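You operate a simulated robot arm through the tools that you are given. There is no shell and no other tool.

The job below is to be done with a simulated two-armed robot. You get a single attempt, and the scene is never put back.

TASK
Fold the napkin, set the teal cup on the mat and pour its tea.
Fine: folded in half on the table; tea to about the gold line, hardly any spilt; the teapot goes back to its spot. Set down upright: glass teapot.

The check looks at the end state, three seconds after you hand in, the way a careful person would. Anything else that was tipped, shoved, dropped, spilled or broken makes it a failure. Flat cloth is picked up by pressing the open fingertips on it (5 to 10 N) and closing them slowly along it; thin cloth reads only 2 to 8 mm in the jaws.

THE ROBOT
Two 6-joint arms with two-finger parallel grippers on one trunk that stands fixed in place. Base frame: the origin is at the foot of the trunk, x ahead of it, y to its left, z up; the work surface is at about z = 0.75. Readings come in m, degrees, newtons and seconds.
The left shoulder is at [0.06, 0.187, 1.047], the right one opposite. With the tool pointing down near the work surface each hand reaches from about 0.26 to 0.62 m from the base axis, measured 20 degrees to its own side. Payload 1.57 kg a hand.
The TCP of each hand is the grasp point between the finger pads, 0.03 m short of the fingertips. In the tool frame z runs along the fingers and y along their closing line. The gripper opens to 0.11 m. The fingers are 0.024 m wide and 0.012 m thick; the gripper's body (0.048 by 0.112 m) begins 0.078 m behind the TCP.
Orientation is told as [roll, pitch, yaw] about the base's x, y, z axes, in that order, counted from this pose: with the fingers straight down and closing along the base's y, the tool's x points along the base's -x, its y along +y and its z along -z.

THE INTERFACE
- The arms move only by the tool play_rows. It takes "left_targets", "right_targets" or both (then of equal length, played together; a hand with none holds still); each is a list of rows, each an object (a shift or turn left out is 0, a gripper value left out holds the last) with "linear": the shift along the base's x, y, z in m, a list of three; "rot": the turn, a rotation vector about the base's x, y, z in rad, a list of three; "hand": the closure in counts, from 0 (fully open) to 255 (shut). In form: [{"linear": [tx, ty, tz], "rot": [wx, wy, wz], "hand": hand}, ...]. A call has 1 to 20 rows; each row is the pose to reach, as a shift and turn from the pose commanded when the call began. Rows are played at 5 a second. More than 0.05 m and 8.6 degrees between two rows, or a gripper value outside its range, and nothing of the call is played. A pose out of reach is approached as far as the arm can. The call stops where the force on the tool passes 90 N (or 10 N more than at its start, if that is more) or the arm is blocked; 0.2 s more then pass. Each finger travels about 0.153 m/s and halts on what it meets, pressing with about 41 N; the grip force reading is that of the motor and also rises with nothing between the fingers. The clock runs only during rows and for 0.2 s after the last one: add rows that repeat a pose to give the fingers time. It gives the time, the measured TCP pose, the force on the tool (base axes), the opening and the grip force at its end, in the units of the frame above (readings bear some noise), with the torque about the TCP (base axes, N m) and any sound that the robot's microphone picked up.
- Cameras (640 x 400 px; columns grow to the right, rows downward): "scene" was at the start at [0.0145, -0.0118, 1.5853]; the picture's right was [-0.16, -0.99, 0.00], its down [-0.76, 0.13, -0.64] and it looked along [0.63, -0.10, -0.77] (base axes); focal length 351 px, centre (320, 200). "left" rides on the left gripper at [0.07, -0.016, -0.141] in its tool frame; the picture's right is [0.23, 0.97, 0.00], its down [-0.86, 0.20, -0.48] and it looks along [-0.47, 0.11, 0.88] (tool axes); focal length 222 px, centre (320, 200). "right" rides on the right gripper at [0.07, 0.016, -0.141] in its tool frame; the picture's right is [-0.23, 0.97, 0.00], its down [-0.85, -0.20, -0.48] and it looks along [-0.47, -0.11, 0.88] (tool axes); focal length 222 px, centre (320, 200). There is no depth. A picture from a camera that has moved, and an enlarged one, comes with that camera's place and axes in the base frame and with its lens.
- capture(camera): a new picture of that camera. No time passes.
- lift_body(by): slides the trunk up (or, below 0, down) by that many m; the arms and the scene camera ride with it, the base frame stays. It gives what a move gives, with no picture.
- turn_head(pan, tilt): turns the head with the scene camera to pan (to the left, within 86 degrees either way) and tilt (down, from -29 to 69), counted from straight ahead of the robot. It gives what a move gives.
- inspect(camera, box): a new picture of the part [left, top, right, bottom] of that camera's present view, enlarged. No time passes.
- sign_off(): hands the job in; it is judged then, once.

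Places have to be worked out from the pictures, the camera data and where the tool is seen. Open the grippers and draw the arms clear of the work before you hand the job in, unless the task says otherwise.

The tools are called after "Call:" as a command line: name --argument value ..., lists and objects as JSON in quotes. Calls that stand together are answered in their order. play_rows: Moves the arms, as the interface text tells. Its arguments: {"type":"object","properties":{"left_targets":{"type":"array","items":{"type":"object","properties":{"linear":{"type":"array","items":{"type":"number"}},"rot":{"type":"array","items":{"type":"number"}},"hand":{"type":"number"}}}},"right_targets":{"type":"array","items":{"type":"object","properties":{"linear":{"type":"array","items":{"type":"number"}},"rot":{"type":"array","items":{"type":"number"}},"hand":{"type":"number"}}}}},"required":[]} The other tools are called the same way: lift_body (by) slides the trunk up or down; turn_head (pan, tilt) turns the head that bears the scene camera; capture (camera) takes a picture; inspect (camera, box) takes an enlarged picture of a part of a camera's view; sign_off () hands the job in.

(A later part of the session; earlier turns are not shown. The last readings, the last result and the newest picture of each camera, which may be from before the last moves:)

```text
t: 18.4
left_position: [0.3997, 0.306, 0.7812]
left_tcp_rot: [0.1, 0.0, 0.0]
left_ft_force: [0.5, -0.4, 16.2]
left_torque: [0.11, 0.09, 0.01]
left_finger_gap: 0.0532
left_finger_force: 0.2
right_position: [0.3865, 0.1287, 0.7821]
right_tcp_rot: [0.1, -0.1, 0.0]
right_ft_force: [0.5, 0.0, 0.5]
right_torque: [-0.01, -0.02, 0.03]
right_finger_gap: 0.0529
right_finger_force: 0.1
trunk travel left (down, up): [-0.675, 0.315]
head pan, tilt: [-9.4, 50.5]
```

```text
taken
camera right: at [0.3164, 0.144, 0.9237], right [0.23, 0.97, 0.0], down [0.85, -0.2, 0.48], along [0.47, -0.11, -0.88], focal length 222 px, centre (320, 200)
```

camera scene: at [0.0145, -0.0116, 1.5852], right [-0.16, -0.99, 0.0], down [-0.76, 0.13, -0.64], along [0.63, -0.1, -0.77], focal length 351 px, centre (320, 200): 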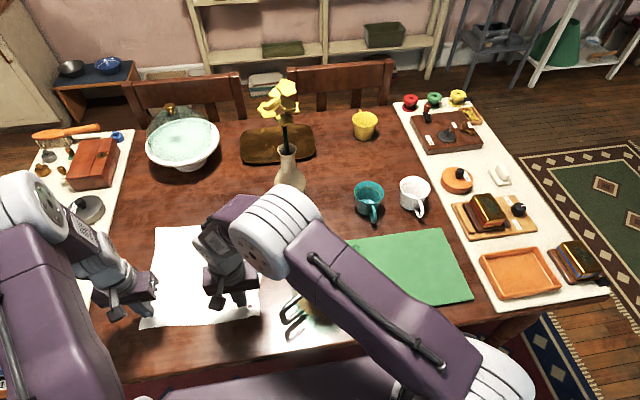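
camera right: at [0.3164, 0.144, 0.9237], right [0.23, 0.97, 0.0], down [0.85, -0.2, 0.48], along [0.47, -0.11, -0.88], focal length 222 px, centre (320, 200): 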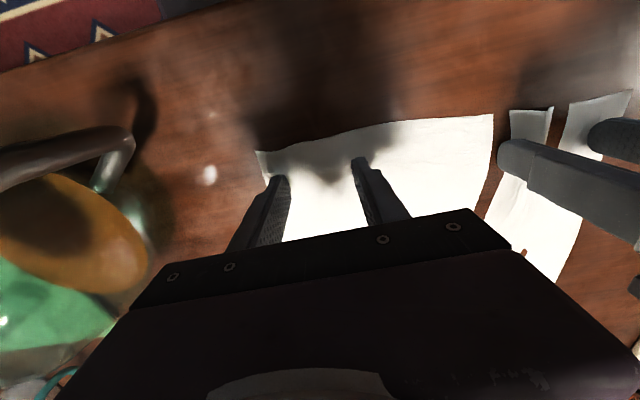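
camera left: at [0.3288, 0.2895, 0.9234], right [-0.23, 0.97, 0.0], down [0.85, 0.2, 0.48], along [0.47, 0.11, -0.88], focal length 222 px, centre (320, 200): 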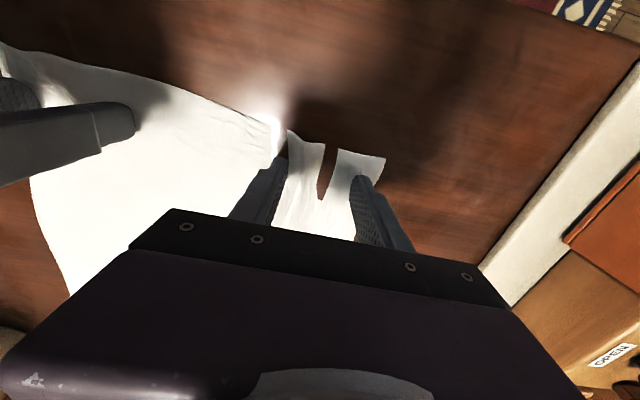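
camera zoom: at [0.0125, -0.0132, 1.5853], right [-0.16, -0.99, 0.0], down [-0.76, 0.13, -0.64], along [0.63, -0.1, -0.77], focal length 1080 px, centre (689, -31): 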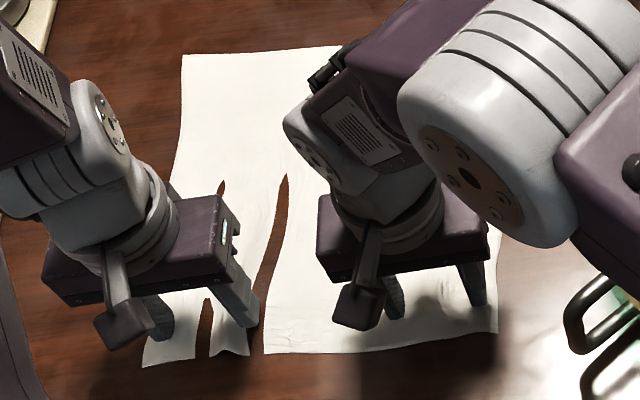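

This is a serious setback. The napkin has torn near its near-left part, because the left hand pressed over 10 N while both hands pulled the cloth apart. I lift both hands straight up now to avoid further damage and look at the state.

Call:
play_rows --left_targets '[{"linear": [0, 0, 0.01]}, {"linear": [0, 0, 0.03]}, {"linear": [0, 0, 0.07]}, {"linear": [0, 0.02, 0.11]}, {"linear": [0, 0.06, 0.13]}, {"linear": [-0.02, 0.1, 0.14]}]' --right_targets '[{"linear": [0, 0, 0.01]}, {"linear": [0, 0, 0.03]}, {"linear": [0, 0, 0.07]}, {"linear": [0, 0, 0.11]}, {"linear": [0, 0, 0.15]}, {"linear": [0, 0, 0.19]}]'

Call:
capture --camera "scene"

Call:
capture --camera "left"

Call:
capture --camera "right"

```text
t: 19.8
left_position: [0.3778, 0.4082, 0.9205]
left_tcp_rot: [-0.1, 0.0, 0.0]
left_ft_force: [-0.4, -0.3, -0.4]
left_torque: [0.0, -0.01, -0.01]
left_finger_gap: 0.0525
left_finger_force: 0.0
right_position: [0.3888, 0.1272, 0.9734]
right_tcp_rot: [-0.1, -0.1, -0.1]
right_ft_force: [0.4, 0.6, 1.0]
right_torque: [-0.02, 0.0, -0.02]
right_finger_gap: 0.0526
right_finger_force: 0.0
trunk travel left (down, up): [-0.675, 0.315]
head pan, tilt: [-9.4, 50.5]
```

```text
taken
camera scene: at [0.0124, -0.0106, 1.5852], right [-0.16, -0.99, 0.0], down [-0.76, 0.13, -0.64], along [0.63, -0.11, -0.77], focal length 351 px, centre (320, 200)
```

scene: 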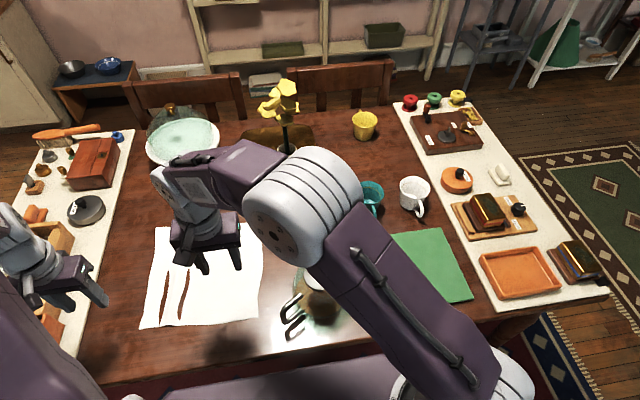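

```text
taken
camera left: at [0.3085, 0.3911, 1.0625], right [-0.23, 0.97, 0.0], down [0.85, 0.2, 0.48], along [0.47, 0.11, -0.88], focal length 222 px, centre (320, 200)
```

left: 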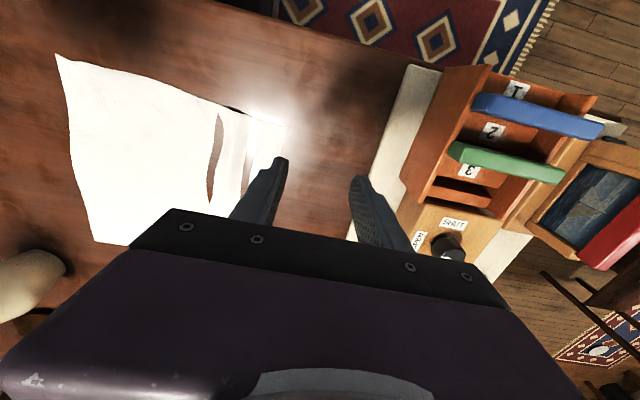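

```text
taken
camera right: at [0.3186, 0.1433, 1.1145], right [0.23, 0.97, 0.0], down [0.85, -0.2, 0.48], along [0.47, -0.11, -0.88], focal length 222 px, centre (320, 200)
```

right: 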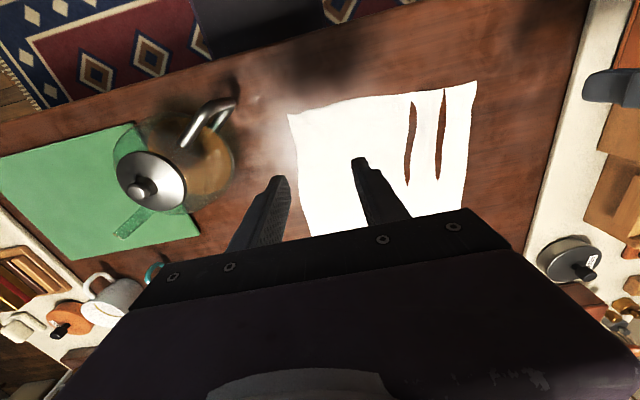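

The napkin has two slits in its near-left half but otherwise relaxed back to its place. I can't undo that. I'll keep going carefully and fold the intact far half over the slit near half, grasping one hand at a time at no more than 10 N. First I move the right arm aside so the whole napkin is visible.

Call:
play_rows --right_targets '[{"linear": [0.0, -0.03, 0.03]}, {"linear": [0.0, -0.07, 0.05]}, {"linear": [0.0, -0.11, 0.07]}, {"linear": [0.0, -0.15, 0.09]}, {"linear": [0.0, -0.19, 0.1]}, {"linear": [0.0, -0.235, 0.11]}, {"linear": [0.0, -0.28, 0.12]}, {"linear": [0.0, -0.325, 0.12]}, {"linear": [0.0, -0.37, 0.12]}, {"linear": [0.0, -0.4, 0.12]}]'

Call:
inspect --camera "scene" --box '[110, 200, 290, 340]'

Call:
capture --camera "scene"

```text
t: 22.0
left_position: [0.3802, 0.4067, 0.92]
left_tcp_rot: [0.0, 0.0, 0.0]
left_ft_force: [0.4, -0.3, 0.1]
left_torque: [-0.01, 0.02, -0.02]
left_finger_gap: 0.0526
left_finger_force: 0.0
right_position: [0.3873, -0.2746, 1.09]
right_tcp_rot: [0.1, 0.0, 0.0]
right_ft_force: [-0.1, 0.3, 0.3]
right_torque: [0.02, 0.02, 0.0]
right_finger_gap: 0.0526
right_finger_force: 0.0
trunk travel left (down, up): [-0.675, 0.315]
head pan, tilt: [-9.4, 50.5]
```

```text
2.86 times, centred on (200, 270) of scene
camera zoom: at [0.0145, -0.0125, 1.5853], right [-0.16, -0.99, 0.0], down [-0.76, 0.13, -0.64], along [0.63, -0.1, -0.77], focal length 1002 px, centre (663, 0)
```

zoom: 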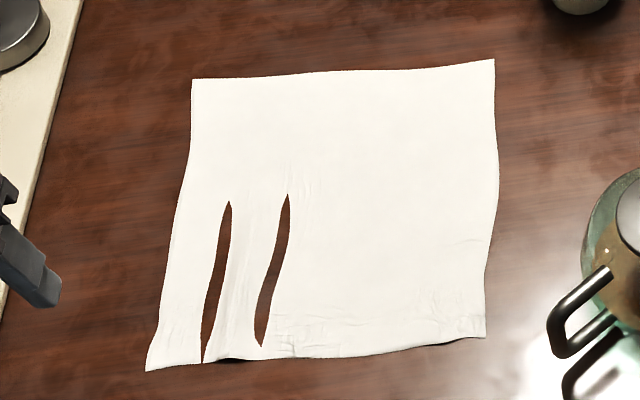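

```text
taken
camera scene: at [0.0145, -0.0125, 1.5853], right [-0.16, -0.99, 0.0], down [-0.76, 0.13, -0.64], along [0.63, -0.1, -0.77], focal length 351 px, centre (320, 200)
```

scene: 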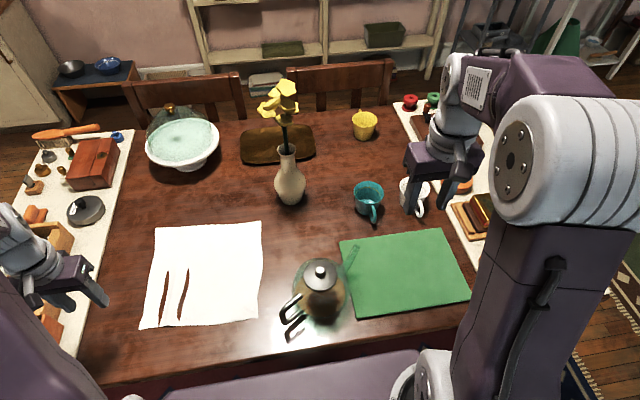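

The far corners are now near (0.671, 0.363) and (0.643, 0.060), and the far half is intact. I tilt the left hand forward for reach and bring it over the far-left corner, staying high for a check.

Call:
play_rows --left_targets '[{"linear": [0.02, -0.01, 0.02], "rot": [0, -0.08, 0], "hand": 116}, {"linear": [0.055, -0.02, 0.03], "rot": [0, -0.16, 0], "hand": 116}, {"linear": [0.09, -0.03, 0.03], "rot": [0, -0.24, 0], "hand": 116}, {"linear": [0.125, -0.045, 0.03], "rot": [0, -0.32, 0], "hand": 116}, {"linear": [0.16, -0.06, 0.02], "rot": [0, -0.4, 0], "hand": 116}, {"linear": [0.195, -0.07, 0.0], "rot": [0, -0.48, 0], "hand": 116}, {"linear": [0.23, -0.085, -0.02], "rot": [0, -0.56, 0], "hand": 116}, {"linear": [0.262, -0.095, -0.04], "rot": [0, -0.62, 0], "hand": 116}, {"linear": [0.264, -0.095, -0.07], "rot": [0, -0.62, 0], "hand": 116}, {"linear": [0.264, -0.095, -0.1], "rot": [0, -0.62, 0], "hand": 116}, {"linear": [0.264, -0.095, -0.1], "rot": [0, -0.62, 0], "hand": 116}]'

Call:
capture --camera "left"

Call:
capture --camera "scene"

```text
t: 24.4
left_position: [0.6452, 0.3112, 0.819]
left_tcp_rot: [0.0, -35.5, -0.1]
left_ft_force: [-0.5, -1.2, 0.7]
left_torque: [-0.02, 0.0, 0.04]
left_finger_gap: 0.0601
left_finger_force: 0.0
right_position: [0.3884, -0.2739, 1.0909]
right_tcp_rot: [0.0, 0.1, 0.0]
right_ft_force: [-0.2, -0.1, 0.4]
right_torque: [0.01, 0.0, -0.02]
right_finger_gap: 0.0528
right_finger_force: 0.0
trunk travel left (down, up): [-0.675, 0.315]
head pan, tilt: [-9.4, 50.5]
```

```text
taken
camera left: at [0.5058, 0.2944, 0.8947], right [-0.18, 0.97, -0.13], down [0.42, 0.2, 0.89], along [0.89, 0.11, -0.44], focal length 222 px, centre (320, 200)
```

left: 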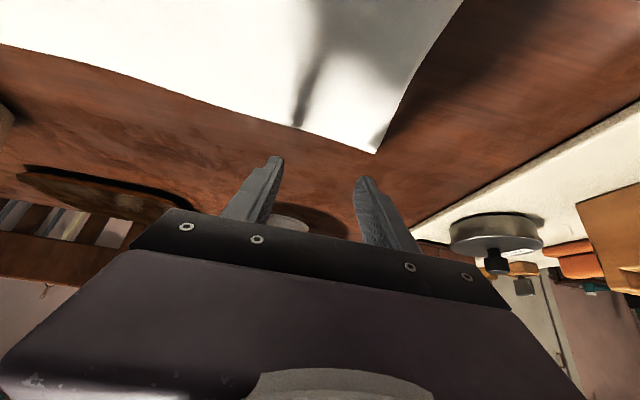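

```text
taken
camera scene: at [0.0143, -0.0119, 1.5853], right [-0.16, -0.99, 0.0], down [-0.76, 0.13, -0.64], along [0.63, -0.1, -0.77], focal length 351 px, centre (320, 200)
```

scene: 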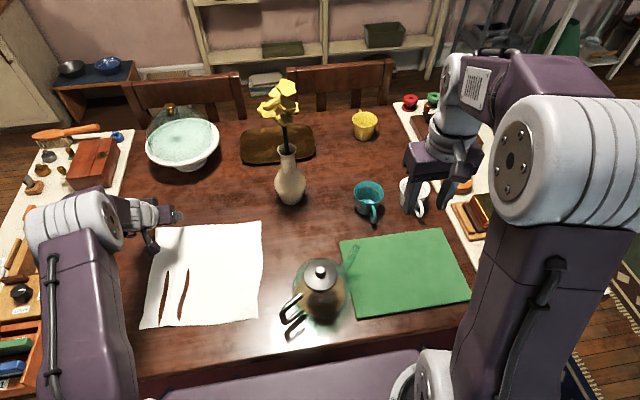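

The tilted left hand reaches well, with the far-left corner confirmed at (0.670, 0.362). I move back 1 cm so the tips land inside the far edge, then descend toward contact.

Call:
play_rows --left_targets '[{"linear": [-0.005, 0.0, -0.012]}, {"linear": [-0.01, 0.0, -0.024]}, {"linear": [-0.01, 0.0, -0.033]}, {"linear": [-0.01, 0.0, -0.036]}, {"linear": [-0.01, 0.0, -0.036]}]'

Call:
inspect --camera "left" --box '[220, 90, 420, 250]'

```text
t: 25.6
left_position: [0.6342, 0.311, 0.7836]
left_tcp_rot: [0.0, -35.6, -0.1]
left_ft_force: [-0.1, 0.9, -0.1]
left_torque: [-0.02, 0.01, 0.04]
left_finger_gap: 0.0599
left_finger_force: 0.1
right_position: [0.387, -0.2741, 1.092]
right_tcp_rot: [0.0, -0.1, -0.1]
right_ft_force: [0.8, 0.0, -0.2]
right_torque: [0.0, 0.02, 0.02]
right_finger_gap: 0.0525
right_finger_force: 0.0
trunk travel left (down, up): [-0.675, 0.315]
head pan, tilt: [-9.4, 50.5]
```

```text
2.50 times, centred on (320, 170) of left
camera zoom: at [0.4948, 0.2947, 0.859], right [-0.18, 0.97, -0.13], down [0.42, 0.2, 0.89], along [0.89, 0.11, -0.44], focal length 555 px, centre (320, 275)
```

zoom: 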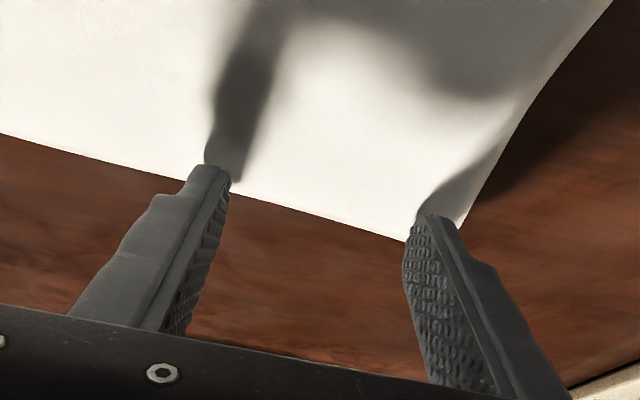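

The tips sit near both edges, so I shift 8 mm inboard and 6 mm back. Then I step down gently.

Call:
play_rows --left_targets '[{"linear": [-0.006, -0.008, 0.0]}, {"linear": [-0.006, -0.008, -0.001]}, {"linear": [-0.006, -0.008, -0.0018]}, {"linear": [-0.006, -0.008, -0.0018]}]'

```text
t: 26.6
left_position: [0.628, 0.3037, 0.7827]
left_tcp_rot: [0.0, -35.7, -0.1]
left_ft_force: [1.5, 0.3, 5.5]
left_torque: [-0.04, -0.06, 0.01]
left_finger_gap: 0.0599
left_finger_force: 0.0
right_position: [0.3866, -0.2738, 1.0918]
right_tcp_rot: [0.0, 0.0, 0.0]
right_ft_force: [0.5, 0.3, -0.5]
right_torque: [-0.02, 0.02, -0.02]
right_finger_gap: 0.0523
right_finger_force: 0.1
trunk travel left (down, up): [-0.675, 0.315]
head pan, tilt: [-9.4, 50.5]
```

Contact at 5.5 N is in the wanted range. I close slowly in short stages.

Call:
play_rows --left_targets '[{"hand": 120}, {"hand": 124}, {"hand": 128}, {"hand": 132}, {"hand": 136}]'

Call:
inspect --camera "left" --box '[220, 90, 420, 250]'

```text
t: 27.8
left_position: [0.6276, 0.3041, 0.7831]
left_tcp_rot: [0.0, -35.6, -0.1]
left_ft_force: [0.6, 0.2, 9.3]
left_torque: [-0.04, -0.1, 0.02]
left_finger_gap: 0.0495
left_finger_force: 0.0
right_position: [0.3869, -0.2736, 1.0911]
right_tcp_rot: [0.1, -0.1, 0.0]
right_ft_force: [-0.3, 0.3, -0.4]
right_torque: [0.0, 0.0, -0.01]
right_finger_gap: 0.0526
right_finger_force: 0.0
trunk travel left (down, up): [-0.675, 0.315]
head pan, tilt: [-9.4, 50.5]
```

```text
2.50 times, centred on (320, 170) of left
camera zoom: at [0.4882, 0.2872, 0.8578], right [-0.18, 0.97, -0.13], down [0.42, 0.2, 0.89], along [0.89, 0.11, -0.44], focal length 555 px, centre (320, 275)
```

zoom: 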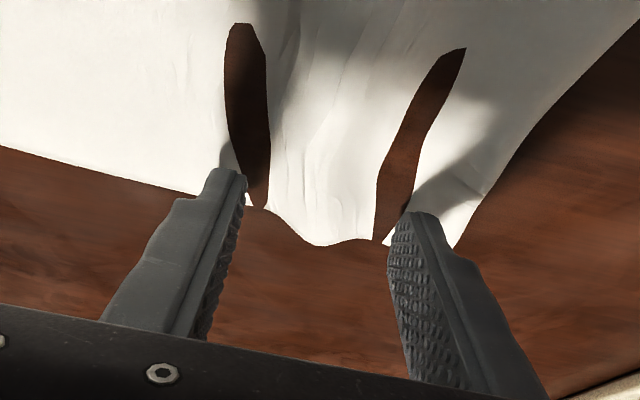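

These openings run along the inner side of each finger where the cloth is being compressed, and some cloth width is unaccounted for. It may be buckling into the table surface rather than tearing. I ease off slightly and keep closing slowly to see whether the ridge gets caught.

Call:
play_rows --left_targets '[{"linear": [0, 0, 0.0003], "hand": 139}, {"linear": [0, 0, 0.0003], "hand": 142}, {"linear": [0, 0, 0.0003], "hand": 145}, {"linear": [0, 0, 0.0003], "hand": 148}, {"linear": [0, 0, 0.0003], "hand": 151}, {"linear": [0, 0, 0.0003], "hand": 154}, {"linear": [0, 0, 0.0003], "hand": 157}, {"linear": [0, 0, 0.0003], "hand": 160}]'

Call:
inspect --camera "left" --box '[220, 90, 420, 250]'

Call:
inspect --camera "scene" --box '[110, 200, 290, 340]'

```text
t: 29.6
left_position: [0.6281, 0.3037, 0.782]
left_tcp_rot: [0.0, -35.6, -0.1]
left_ft_force: [-0.6, 0.1, 6.4]
left_torque: [0.01, -0.05, -0.02]
left_finger_gap: 0.0417
left_finger_force: 0.6
right_position: [0.3868, -0.2732, 1.0914]
right_tcp_rot: [0.1, 0.0, 0.0]
right_ft_force: [-0.3, 0.1, 0.6]
right_torque: [-0.02, -0.01, -0.01]
right_finger_gap: 0.0527
right_finger_force: 0.1
trunk travel left (down, up): [-0.675, 0.315]
head pan, tilt: [-9.4, 50.5]
```

```text
2.50 times, centred on (320, 170) of left
camera zoom: at [0.4885, 0.287, 0.858], right [-0.18, 0.97, -0.13], down [0.42, 0.2, 0.89], along [0.89, 0.11, -0.44], focal length 555 px, centre (320, 275)
```

zoom: 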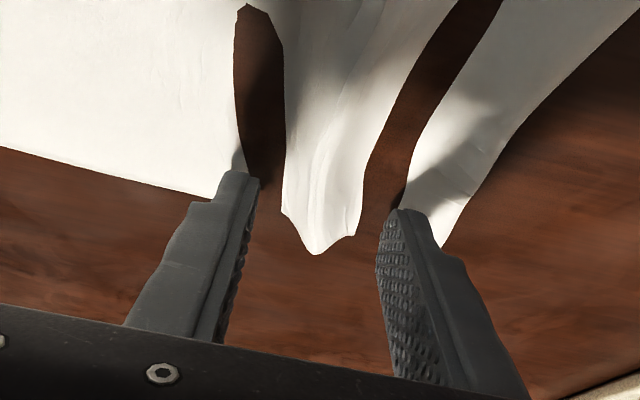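

```text
2.86 times, centred on (200, 270) of scene
camera zoom: at [0.0132, -0.0124, 1.5853], right [-0.16, -0.99, 0.0], down [-0.76, 0.13, -0.64], along [0.63, -0.1, -0.77], focal length 1002 px, centre (663, 0)
```

zoom: 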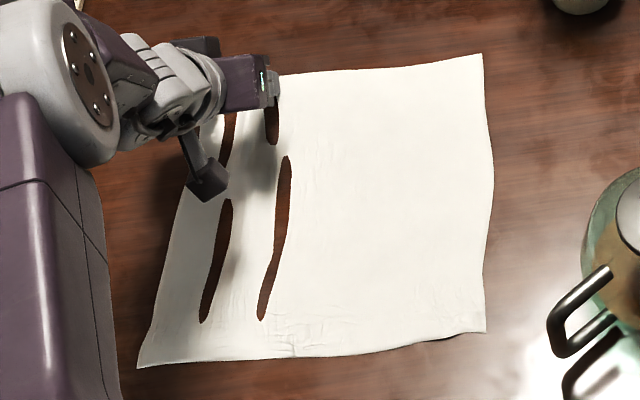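

The earlier slits have partly closed again: the near edge is whole. So the cloth isn't torn; it dips below the table's visual surface. A ridge is forming between the fingers, so I keep closing slowly.

Call:
play_rows --left_targets '[{"hand": 164}, {"hand": 168}, {"hand": 172}, {"hand": 176}, {"hand": 180}, {"hand": 184}, {"hand": 188}, {"hand": 192}, {"hand": 196}, {"hand": 200}]'

Call:
inspect --camera "left" --box '[220, 90, 420, 250]'

```text
t: 31.8
left_position: [0.6289, 0.3039, 0.782]
left_tcp_rot: [0.2, -35.5, -0.1]
left_ft_force: [0.4, -0.3, 7.1]
left_torque: [0.01, -0.05, -0.03]
left_finger_gap: 0.024
left_finger_force: 0.1
right_position: [0.387, -0.2735, 1.0907]
right_tcp_rot: [0.0, -0.1, 0.0]
right_ft_force: [-0.1, -0.3, 0.1]
right_torque: [-0.01, 0.02, 0.0]
right_finger_gap: 0.0526
right_finger_force: 0.1
trunk travel left (down, up): [-0.675, 0.315]
head pan, tilt: [-9.4, 50.5]
```

```text
2.50 times, centred on (320, 170) of left
camera zoom: at [0.4885, 0.287, 0.8579], right [-0.18, 0.97, -0.13], down [0.42, 0.2, 0.89], along [0.89, 0.11, -0.44], focal length 555 px, centre (320, 275)
```

zoom: 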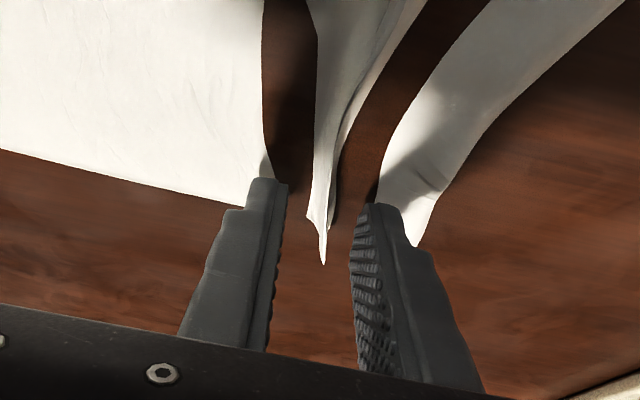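

A tall ridge now stands between the fingers, and the force is steady near 7 N. I close the rest of the way.

Call:
play_rows --left_targets '[{"hand": 204}, {"hand": 208}, {"hand": 212}, {"hand": 216}, {"hand": 220}, {"hand": 224}, {"hand": 228}, {"hand": 232}, {"hand": 236}, {"hand": 240}, {"hand": 244}, {"hand": 248}, {"hand": 252}, {"hand": 255}, {"hand": 255}, {"hand": 255}]'

Call:
inspect --camera "left" --box '[220, 90, 420, 250]'

```text
t: 35.2
left_position: [0.6284, 0.304, 0.7822]
left_tcp_rot: [0.0, -35.6, -0.1]
left_ft_force: [-0.2, -1.2, 6.0]
left_torque: [-0.05, -0.05, -0.02]
left_finger_gap: 0.0019
left_finger_force: 23.7
right_position: [0.3862, -0.2733, 1.0912]
right_tcp_rot: [0.0, 0.0, 0.0]
right_ft_force: [0.1, 0.3, -0.5]
right_torque: [0.05, -0.05, -0.01]
right_finger_gap: 0.0526
right_finger_force: 0.0
trunk travel left (down, up): [-0.675, 0.315]
head pan, tilt: [-9.4, 50.5]
```

```text
2.50 times, centred on (320, 170) of left
camera zoom: at [0.4886, 0.287, 0.8579], right [-0.18, 0.97, -0.13], down [0.42, 0.2, 0.89], along [0.89, 0.11, -0.44], focal length 555 px, centre (320, 275)
```

zoom: 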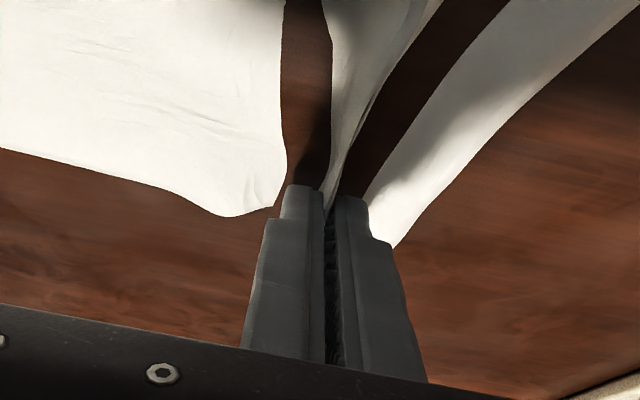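

The jaws read 1.9 mm with 24 N grip, so cloth is held. I lift the left hand a few centimetres to confirm.

Call:
play_rows --left_targets '[{"linear": [0, 0, 0.006]}, {"linear": [0, 0, 0.013]}, {"linear": [-0.003, 0, 0.02]}, {"linear": [-0.006, 0, 0.03]}, {"linear": [-0.01, 0, 0.04]}, {"linear": [-0.01, 0, 0.04]}]'

Call:
capture --camera "left"

Call:
inspect --camera "scene" --box '[110, 200, 290, 340]'

```text
t: 36.6
left_position: [0.6186, 0.3039, 0.8239]
left_tcp_rot: [0.0, -35.6, 0.0]
left_ft_force: [-0.2, 0.1, 0.1]
left_torque: [0.02, 0.02, 0.01]
left_finger_gap: 0.002
left_finger_force: 24.2
right_position: [0.3859, -0.2731, 1.092]
right_tcp_rot: [0.1, 0.0, 0.0]
right_ft_force: [-0.1, 0.8, -0.5]
right_torque: [0.0, 0.02, -0.03]
right_finger_gap: 0.0526
right_finger_force: 0.0
trunk travel left (down, up): [-0.675, 0.315]
head pan, tilt: [-9.4, 50.5]
```

```text
taken
camera left: at [0.4797, 0.2872, 0.8988], right [-0.18, 0.97, -0.13], down [0.42, 0.2, 0.89], along [0.89, 0.11, -0.44], focal length 222 px, centre (320, 200)
```

left: 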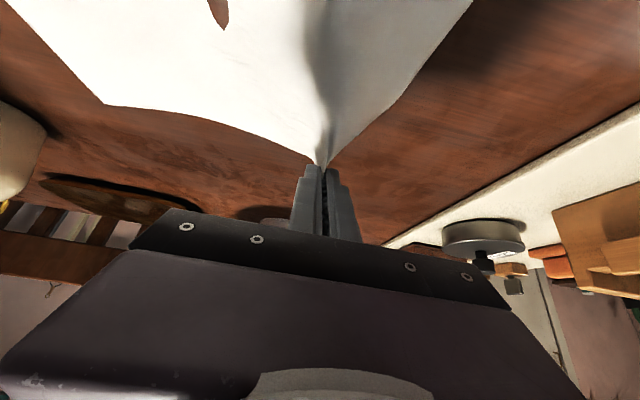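

```text
2.86 times, centred on (200, 270) of scene
camera zoom: at [0.0148, -0.0116, 1.5853], right [-0.16, -0.99, 0.0], down [-0.76, 0.13, -0.64], along [0.63, -0.1, -0.77], focal length 1002 px, centre (663, 0)
```

zoom: 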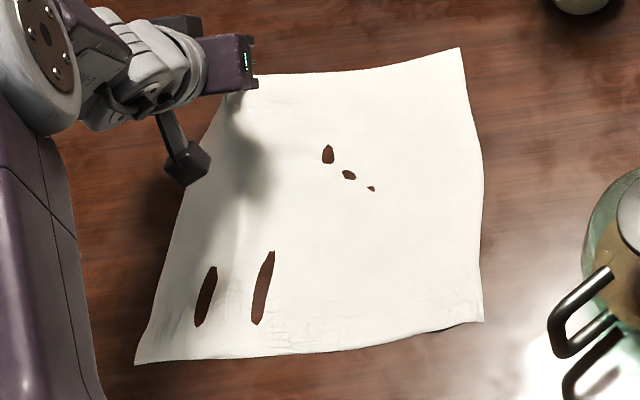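

The cloth is intact: the slits vanish as it lifts, so nothing is torn. With the left holding the far-left corner, I bring the right hand around over the napkin, clear of vase and teapot. After that it will go to the far-right corner, now near (0.665, 0.096).

Call:
play_rows --right_targets '[{"linear": [0.0, 0.045, 0.0], "hand": 116}, {"linear": [0.0, 0.09, 0.0]}, {"linear": [0.0, 0.135, -0.01]}, {"linear": [0.0, 0.18, -0.02]}, {"linear": [0.0, 0.225, -0.03]}, {"linear": [0.0, 0.27, -0.04]}, {"linear": [0.0, 0.315, -0.05]}, {"linear": [0.01, 0.355, -0.06]}, {"linear": [0.02, 0.395, -0.07]}, {"linear": [0.03, 0.415, -0.08]}, {"linear": [0.03, 0.415, -0.08]}]'

Call:
capture --camera "scene"

Call:
capture --camera "right"

```text
t: 39.0
left_position: [0.6202, 0.304, 0.8232]
left_tcp_rot: [-0.1, -35.5, -0.1]
left_ft_force: [-0.4, -0.5, -0.8]
left_torque: [0.01, -0.03, 0.02]
left_finger_gap: 0.002
left_finger_force: 23.9
right_position: [0.4171, 0.1438, 1.0124]
right_tcp_rot: [0.0, 0.0, -0.1]
right_ft_force: [0.3, -0.3, 0.6]
right_torque: [-0.01, -0.01, -0.03]
right_finger_gap: 0.06
right_finger_force: 0.0
trunk travel left (down, up): [-0.675, 0.315]
head pan, tilt: [-9.4, 50.5]
```

```text
taken
camera scene: at [0.0142, -0.0121, 1.5853], right [-0.16, -0.99, 0.0], down [-0.76, 0.13, -0.64], along [0.63, -0.1, -0.77], focal length 351 px, centre (320, 200)
```

scene: 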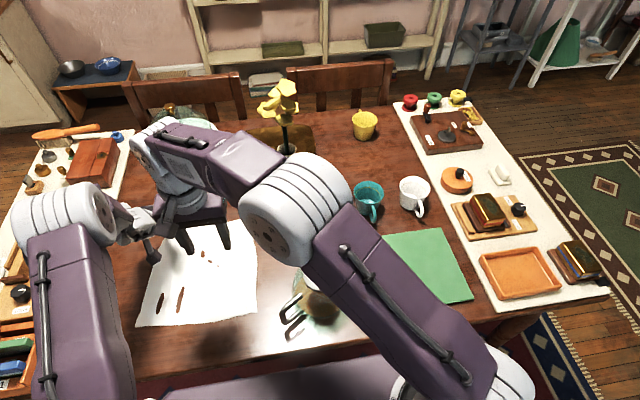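

```text
taken
camera right: at [0.3474, 0.1595, 1.1535], right [0.23, 0.97, 0.0], down [0.85, -0.2, 0.48], along [0.47, -0.11, -0.88], focal length 222 px, centre (320, 200)
```

right: 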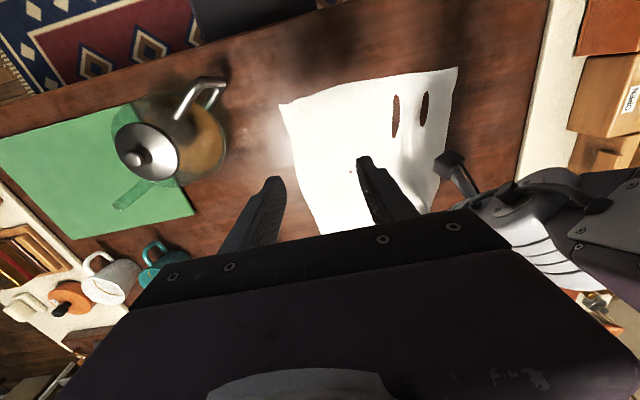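

The left wrist is about 7 cm clear of the right hand's path. I move the right hand forward with tilt in two stages, checking clearance in between.

Call:
play_rows --right_targets '[{"linear": [0.02, 0.0, -0.01], "rot": [0, -0.1, 0]}, {"linear": [0.045, 0.0, -0.025], "rot": [0, -0.2, 0]}, {"linear": [0.07, 0.0, -0.04], "rot": [0, -0.3, 0]}, {"linear": [0.095, 0.0, -0.055], "rot": [0, -0.4, 0]}, {"linear": [0.12, 0.0, -0.07], "rot": [0, -0.5, 0]}, {"linear": [0.14, 0.0, -0.085], "rot": [0, -0.6, 0]}, {"linear": [0.14, 0.0, -0.085], "rot": [0, -0.6, 0]}]'

Call:
capture --camera "right"

Call:
capture --camera "left"

Call:
capture --camera "scene"

```text
t: 40.6
left_position: [0.6183, 0.3043, 0.8231]
left_tcp_rot: [0.0, -35.4, -0.1]
left_ft_force: [0.4, 0.3, 0.7]
left_torque: [0.03, 0.0, 0.03]
left_finger_gap: 0.002
left_finger_force: 23.3
right_position: [0.5583, 0.144, 0.9247]
right_tcp_rot: [0.1, -34.5, 0.0]
right_ft_force: [-0.3, -0.6, -0.5]
right_torque: [0.0, -0.01, 0.03]
right_finger_gap: 0.0599
right_finger_force: 0.1
trunk travel left (down, up): [-0.675, 0.315]
head pan, tilt: [-9.4, 50.5]
```

```text
taken
camera right: at [0.4204, 0.1599, 1.0031], right [0.19, 0.97, 0.13], down [0.43, -0.2, 0.88], along [0.88, -0.11, -0.46], focal length 222 px, centre (320, 200)
```

right: 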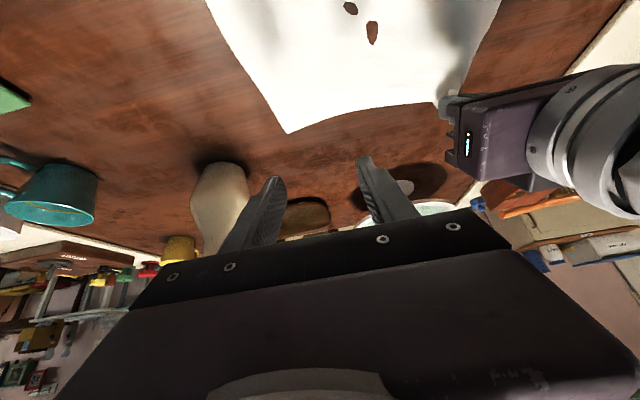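

```text
taken
camera left: at [0.4794, 0.2871, 0.899], right [-0.18, 0.97, -0.13], down [0.42, 0.2, 0.89], along [0.89, 0.11, -0.44], focal length 222 px, centre (320, 200)
```

left: 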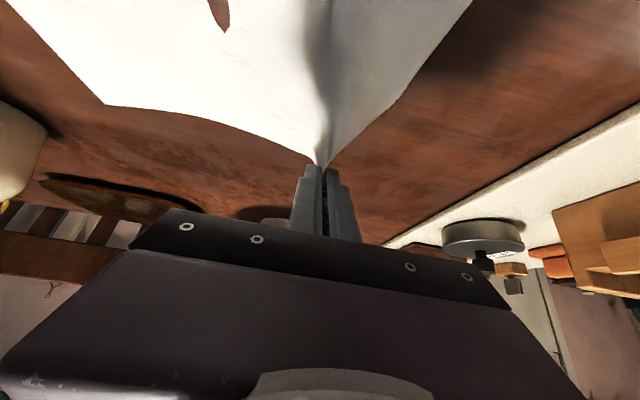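

```text
taken
camera scene: at [0.0142, -0.0118, 1.5853], right [-0.16, -0.99, 0.0], down [-0.76, 0.13, -0.64], along [0.63, -0.1, -0.77], focal length 351 px, centre (320, 200)
```

scene: 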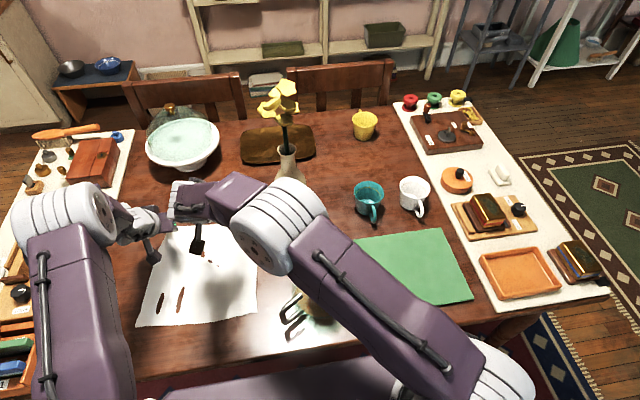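

The far-right corner is confirmed at (0.667, 0.093), and the grippers have room between them. I tilt a bit more and bring the right fingertips above that corner.

Call:
play_rows --right_targets '[{"linear": [0.02, 0.0, -0.02], "rot": [0, -0.05, 0]}, {"linear": [0.04, 0.0, -0.04], "rot": [0, -0.1, 0]}, {"linear": [0.06, 0.0, -0.06], "rot": [0, -0.15, 0]}, {"linear": [0.074, 0.0, -0.085], "rot": [0, -0.2, 0]}, {"linear": [0.074, 0.0, -0.11], "rot": [0, -0.2, 0]}, {"linear": [0.074, 0.0, -0.125], "rot": [0, -0.2, 0]}, {"linear": [0.074, 0.0, -0.125], "rot": [0, -0.2, 0]}]'

Call:
capture --camera "right"

Call:
capture --camera "scene"

```text
t: 42.2
left_position: [0.6197, 0.3028, 0.8247]
left_tcp_rot: [0.0, -35.6, -0.1]
left_ft_force: [-0.1, 0.4, 0.4]
left_torque: [-0.03, 0.01, -0.01]
left_finger_gap: 0.002
left_finger_force: 23.7
right_position: [0.627, 0.1422, 0.8012]
right_tcp_rot: [0.1, -45.8, 0.1]
right_ft_force: [0.1, -0.6, -0.4]
right_torque: [0.0, 0.02, 0.0]
right_finger_gap: 0.0601
right_finger_force: 0.1
right hand out of reach, approached as far as the arm can: row 6, 7
trunk travel left (down, up): [-0.675, 0.315]
head pan, tilt: [-9.4, 50.5]
```

```text
taken
camera right: at [0.4757, 0.1586, 0.8505], right [0.16, 0.97, 0.16], down [0.25, -0.2, 0.95], along [0.95, -0.11, -0.28], focal length 222 px, centre (320, 200)
```

right: 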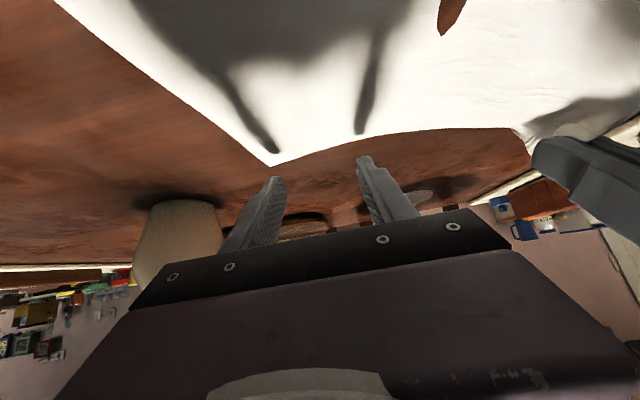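

```text
taken
camera scene: at [0.0147, -0.0117, 1.5853], right [-0.16, -0.99, 0.0], down [-0.76, 0.13, -0.64], along [0.63, -0.1, -0.77], focal length 351 px, centre (320, 200)
```

scene: 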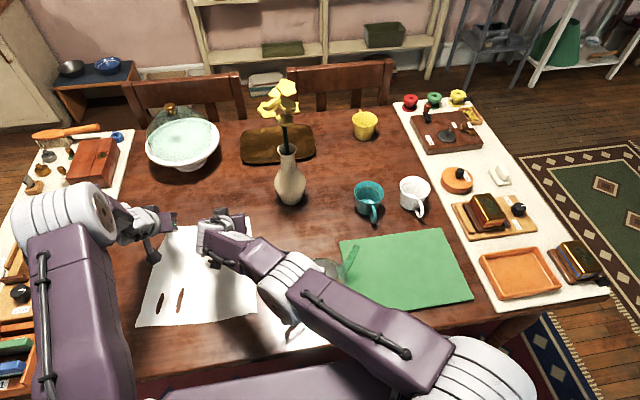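

The right arm is at full stretch just above the corner. I raise both hands a little and then lower the trunk by 5 cm, which gives the right arm the missing reach.

Call:
play_rows --left_targets '[{"linear": [0.0, 0.0, 0.01]}, {"linear": [-0.003, 0.0, 0.02]}, {"linear": [-0.006, 0.0, 0.035]}, {"linear": [-0.006, 0.0, 0.035]}]' --right_targets '[{"linear": [0.0, 0.0, 0.015]}, {"linear": [0.0, 0.0, 0.03]}, {"linear": [0.0, 0.0, 0.05]}, {"linear": [0.0, 0.0, 0.05]}]'

Call:
lift_body --by -0.05

Call:
capture --camera "right"

Call:
capture --camera "scene"

```text
t: 43.2
left_position: [0.6126, 0.3056, 0.8565]
left_tcp_rot: [0.1, -35.5, 0.0]
left_ft_force: [-0.7, -0.4, -0.6]
left_torque: [0.02, -0.01, 0.01]
left_finger_gap: 0.0021
left_finger_force: 23.9
right_position: [0.625, 0.1407, 0.8518]
right_tcp_rot: [0.0, -45.8, 0.0]
right_ft_force: [0.6, -0.1, 0.2]
right_torque: [-0.01, 0.01, 0.01]
right_finger_gap: 0.0601
right_finger_force: 0.0
trunk travel left (down, up): [-0.675, 0.315]
head pan, tilt: [-9.4, 50.5]
```

```text
t: 44.1
left_position: [0.6126, 0.3054, 0.8071]
left_tcp_rot: [0.0, -35.6, -0.1]
left_ft_force: [0.6, 0.4, -0.4]
left_torque: [0.02, 0.02, 0.0]
left_finger_gap: 0.0021
left_finger_force: 23.0
right_position: [0.6238, 0.1412, 0.8023]
right_tcp_rot: [0.0, -45.8, -0.1]
right_ft_force: [0.8, 0.0, -0.6]
right_torque: [0.05, 0.02, 0.0]
right_finger_gap: 0.0598
right_finger_force: 0.1
trunk travel left (down, up): [-0.625, 0.365]
head pan, tilt: [-9.4, 50.5]
```

```text
taken
camera right: at [0.4745, 0.1577, 0.8506], right [0.16, 0.97, 0.16], down [0.25, -0.2, 0.95], along [0.95, -0.11, -0.28], focal length 222 px, centre (320, 200)
```

right: 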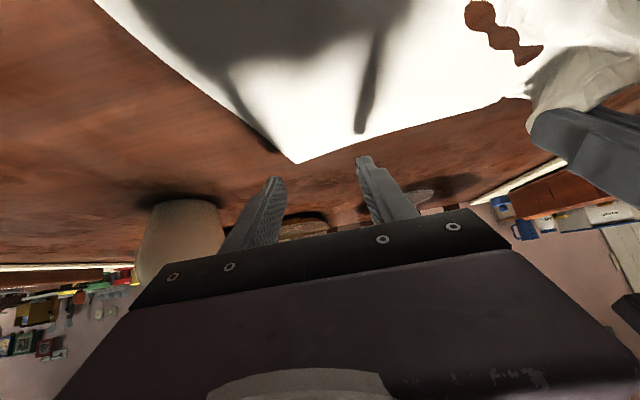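

```text
taken
camera scene: at [0.0143, -0.0117, 1.5353], right [-0.16, -0.99, 0.0], down [-0.76, 0.13, -0.64], along [0.63, -0.1, -0.77], focal length 351 px, centre (320, 200)
```

scene: 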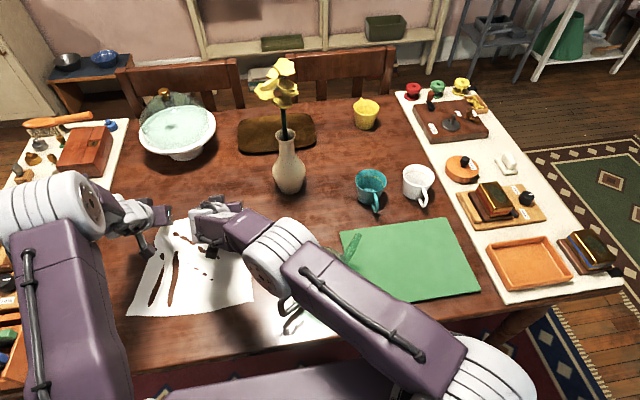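

With the trunk lowered, the right hand is in reach, but the far-right corner has been pulled to about (0.668, 0.116). I lower the left hand a little to slacken the cloth. Then I shift the right hand over the corner with a 50 mm opening and descend.

Call:
play_rows --left_targets '[{"linear": [0.0, 0.0, -0.006]}, {"linear": [0.002, 0.0, -0.012]}, {"linear": [0.004, 0.0, -0.016]}, {"linear": [0.004, 0.0, -0.016]}, {"linear": [0.004, 0.0, -0.016]}]' --right_targets '[{"linear": [0.0, 0.008, 0.0], "hand": 139}, {"linear": [0.0, 0.016, 0.0], "hand": 139}, {"linear": [0.0, 0.016, -0.006], "hand": 139}, {"linear": [0.0, 0.016, -0.013], "hand": 139}, {"linear": [0.0, 0.016, -0.017], "hand": 139}]'

Call:
capture --camera "right"

Call:
inspect --camera "right" --box '[220, 90, 420, 250]'

```text
t: 45.3
left_position: [0.6173, 0.3061, 0.7915]
left_tcp_rot: [0.0, -35.5, -0.1]
left_ft_force: [0.6, -0.6, 1.1]
left_torque: [0.0, -0.05, -0.01]
left_finger_gap: 0.0019
left_finger_force: 23.0
right_position: [0.6255, 0.1579, 0.7849]
right_tcp_rot: [0.1, -45.9, -0.1]
right_ft_force: [0.1, -0.1, -0.5]
right_torque: [0.02, -0.01, 0.0]
right_finger_gap: 0.0501
right_finger_force: 0.1
trunk travel left (down, up): [-0.625, 0.365]
head pan, tilt: [-9.4, 50.5]
```

```text
taken
camera right: at [0.4757, 0.1734, 0.8337], right [0.16, 0.97, 0.16], down [0.25, -0.2, 0.95], along [0.95, -0.11, -0.28], focal length 222 px, centre (320, 200)
```

right: 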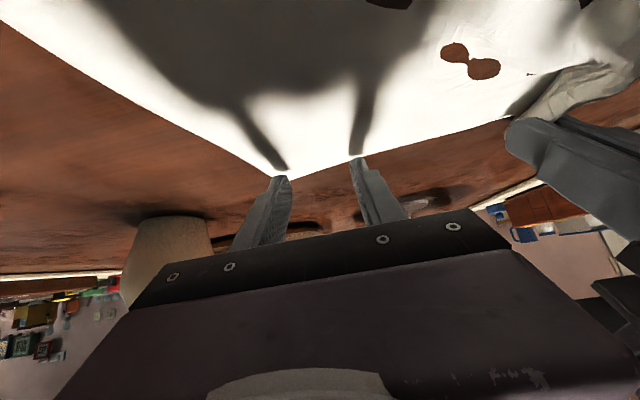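

```text
2.50 times, centred on (320, 170) of right
camera zoom: at [0.4757, 0.1734, 0.8337], right [0.16, 0.97, 0.16], down [0.25, -0.2, 0.95], along [0.95, -0.11, -0.28], focal length 555 px, centre (320, 275)
```

zoom: 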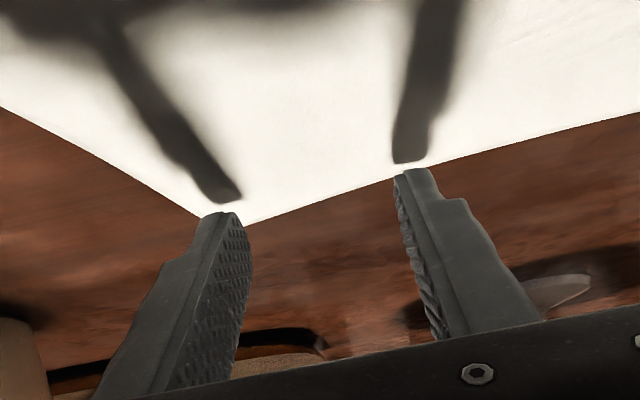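

The tips are close to the corner edges, so I shift the right hand 10 mm inboard and 8 mm back. Then I step down to contact.

Call:
play_rows --right_targets '[{"linear": [-0.004, 0.005, 0.0]}, {"linear": [-0.008, 0.01, 0.0]}, {"linear": [-0.008, 0.01, -0.002]}, {"linear": [-0.008, 0.01, -0.004]}, {"linear": [-0.008, 0.01, -0.0045]}, {"linear": [-0.008, 0.01, -0.0045]}]'

Call:
inspect --camera "right" --box '[220, 90, 420, 250]'

```text
t: 46.7
left_position: [0.6174, 0.3063, 0.79]
left_tcp_rot: [0.1, -35.5, -0.1]
left_ft_force: [0.5, -0.1, 0.7]
left_torque: [0.02, -0.03, 0.02]
left_finger_gap: 0.0022
left_finger_force: 24.1
right_position: [0.6158, 0.1664, 0.7805]
right_tcp_rot: [0.0, -45.9, 0.0]
right_ft_force: [-0.1, 0.4, 2.1]
right_torque: [-0.02, -0.06, 0.0]
right_finger_gap: 0.0498
right_finger_force: 0.1
trunk travel left (down, up): [-0.625, 0.365]
head pan, tilt: [-9.4, 50.5]
```

```text
2.50 times, centred on (320, 170) of right
camera zoom: at [0.4665, 0.1829, 0.8297], right [0.16, 0.97, 0.16], down [0.25, -0.2, 0.95], along [0.95, -0.11, -0.28], focal length 555 px, centre (320, 275)
```

zoom: 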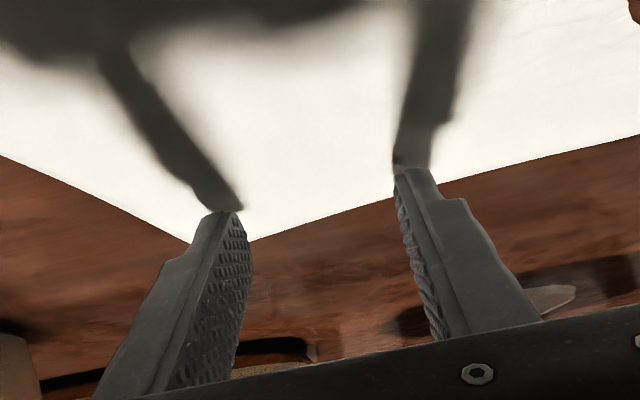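

Light contact at 2 N with both tips on the cloth. I press half a millimetre more and read again.

Call:
play_rows --right_targets '[{"linear": [0, 0, -0.0005]}, {"linear": [0, 0, -0.0005]}]'

```text
t: 47.3
left_position: [0.6172, 0.3069, 0.791]
left_tcp_rot: [0.0, -35.4, -0.2]
left_ft_force: [0.5, -0.8, 0.2]
left_torque: [-0.03, 0.0, 0.0]
left_finger_gap: 0.0018
left_finger_force: 23.7
right_position: [0.6167, 0.1664, 0.7807]
right_tcp_rot: [0.0, -45.8, 0.0]
right_ft_force: [1.3, -0.2, 4.8]
right_torque: [-0.04, -0.12, 0.02]
right_finger_gap: 0.05
right_finger_force: 0.0
trunk travel left (down, up): [-0.625, 0.365]
head pan, tilt: [-9.4, 50.5]
```

At 4.8 N I add a hair more and start closing slowly.

Call:
play_rows --right_targets '[{"linear": [0, 0, -0.0003], "hand": 142}, {"linear": [0, 0, -0.0003], "hand": 145}, {"linear": [0, 0, -0.0003], "hand": 148}, {"linear": [0, 0, -0.0003], "hand": 151}, {"linear": [0, 0, -0.0003], "hand": 154}, {"linear": [0, 0, -0.0003], "hand": 157}, {"linear": [0, 0, -0.0003], "hand": 160}]'

Call:
inspect --camera "right" --box '[220, 90, 420, 250]'

```text
t: 48.9
left_position: [0.6168, 0.3046, 0.7902]
left_tcp_rot: [0.0, -35.6, -0.1]
left_ft_force: [-0.9, -1.1, 1.2]
left_torque: [0.01, -0.01, -0.01]
left_finger_gap: 0.002
left_finger_force: 23.7
right_position: [0.6154, 0.1672, 0.7806]
right_tcp_rot: [0.1, -45.8, 0.0]
right_ft_force: [0.4, 0.7, 11.1]
right_torque: [-0.05, -0.17, -0.01]
right_finger_gap: 0.0399
right_finger_force: 0.1
trunk travel left (down, up): [-0.625, 0.365]
head pan, tilt: [-9.4, 50.5]
```

```text
2.50 times, centred on (320, 170) of right
camera zoom: at [0.4652, 0.1827, 0.8296], right [0.16, 0.97, 0.17], down [0.25, -0.2, 0.95], along [0.95, -0.11, -0.28], focal length 555 px, centre (320, 275)
```

zoom: 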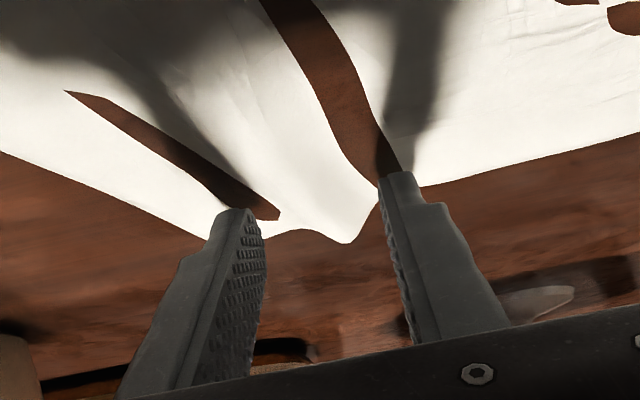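

A ridge is forming the same way, at 11 N. I ease by 0.3 mm and continue closing.

Call:
play_rows --right_targets '[{"linear": [0, 0, 0.0003], "hand": 163}, {"linear": [0, 0, 0.0003], "hand": 167}, {"linear": [0, 0, 0.0003], "hand": 171}, {"linear": [0, 0, 0.0003], "hand": 175}, {"linear": [0, 0, 0.0003], "hand": 179}, {"linear": [0, 0, 0.0003], "hand": 183}, {"linear": [0, 0, 0.0003], "hand": 187}, {"linear": [0, 0, 0.0003], "hand": 191}, {"linear": [0, 0, 0.0003], "hand": 195}, {"linear": [0, 0, 0.0003], "hand": 199}]'

Call:
inspect --camera "right" --box '[220, 90, 420, 250]'

```text
t: 51.1
left_position: [0.6155, 0.3056, 0.7926]
left_tcp_rot: [0.0, -35.6, -0.1]
left_ft_force: [0.9, 0.5, -0.1]
left_torque: [0.02, 0.0, 0.02]
left_finger_gap: 0.0019
left_finger_force: 23.2
right_position: [0.6149, 0.1667, 0.7806]
right_tcp_rot: [0.1, -45.8, 0.1]
right_ft_force: [-0.5, -0.6, 12.8]
right_torque: [-0.02, -0.15, 0.04]
right_finger_gap: 0.025
right_finger_force: 0.2
trunk travel left (down, up): [-0.625, 0.365]
head pan, tilt: [-9.4, 50.5]
```

```text
2.50 times, centred on (320, 170) of right
camera zoom: at [0.4649, 0.1827, 0.8296], right [0.16, 0.97, 0.16], down [0.25, -0.2, 0.95], along [0.95, -0.11, -0.28], focal length 555 px, centre (320, 275)
```

zoom: 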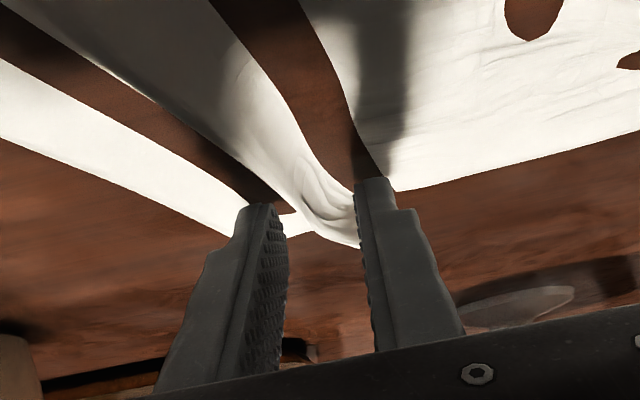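

Force is 12.8 N, so I ease another 0.5 mm and finish closing.

Call:
play_rows --right_targets '[{"linear": [0, 0, 0.0005], "hand": 203}, {"linear": [0, 0, 0.0005], "hand": 207}, {"linear": [0, 0, 0.0005], "hand": 211}, {"linear": [0, 0, 0.0005], "hand": 215}, {"linear": [0, 0, 0.0005], "hand": 219}, {"linear": [0, 0, 0.0005], "hand": 223}, {"linear": [0, 0, 0.0005], "hand": 227}, {"linear": [0, 0, 0.0005], "hand": 231}, {"linear": [0, 0, 0.0005], "hand": 235}, {"linear": [0, 0, 0.0005], "hand": 239}, {"linear": [0, 0, 0.0005], "hand": 243}, {"linear": [0, 0, 0.0005], "hand": 247}, {"linear": [0, 0, 0.0005], "hand": 251}, {"linear": [0, 0, 0.0005], "hand": 255}, {"linear": [0, 0, 0.0005], "hand": 255}, {"linear": [0, 0, 0.0005], "hand": 255}]'

Call:
inspect --camera "right" --box '[220, 90, 420, 250]'

```text
t: 54.5
left_position: [0.6168, 0.3054, 0.7912]
left_tcp_rot: [-0.1, -35.6, -0.1]
left_ft_force: [-0.4, -0.2, 0.5]
left_torque: [-0.03, -0.01, -0.01]
left_finger_gap: 0.002
left_finger_force: 23.9
right_position: [0.6157, 0.1662, 0.7809]
right_tcp_rot: [0.1, -45.8, 0.0]
right_ft_force: [-0.7, -1.0, 9.7]
right_torque: [-0.02, -0.12, -0.03]
right_finger_gap: 0.0021
right_finger_force: 23.5
trunk travel left (down, up): [-0.625, 0.365]
head pan, tilt: [-9.4, 50.5]
```

```text
2.50 times, centred on (320, 170) of right
camera zoom: at [0.4647, 0.1827, 0.8295], right [0.16, 0.97, 0.16], down [0.25, -0.2, 0.95], along [0.95, -0.11, -0.28], focal length 555 px, centre (320, 275)
```

zoom: 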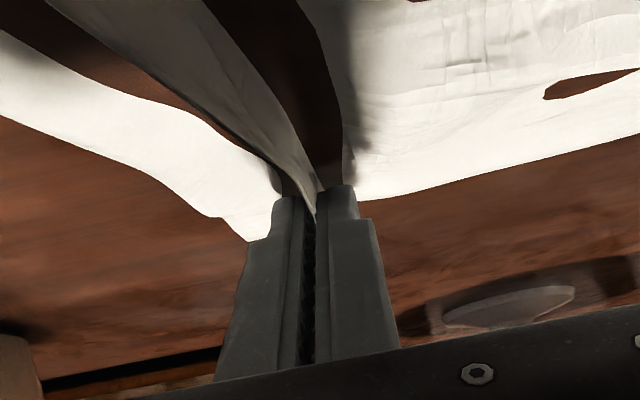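

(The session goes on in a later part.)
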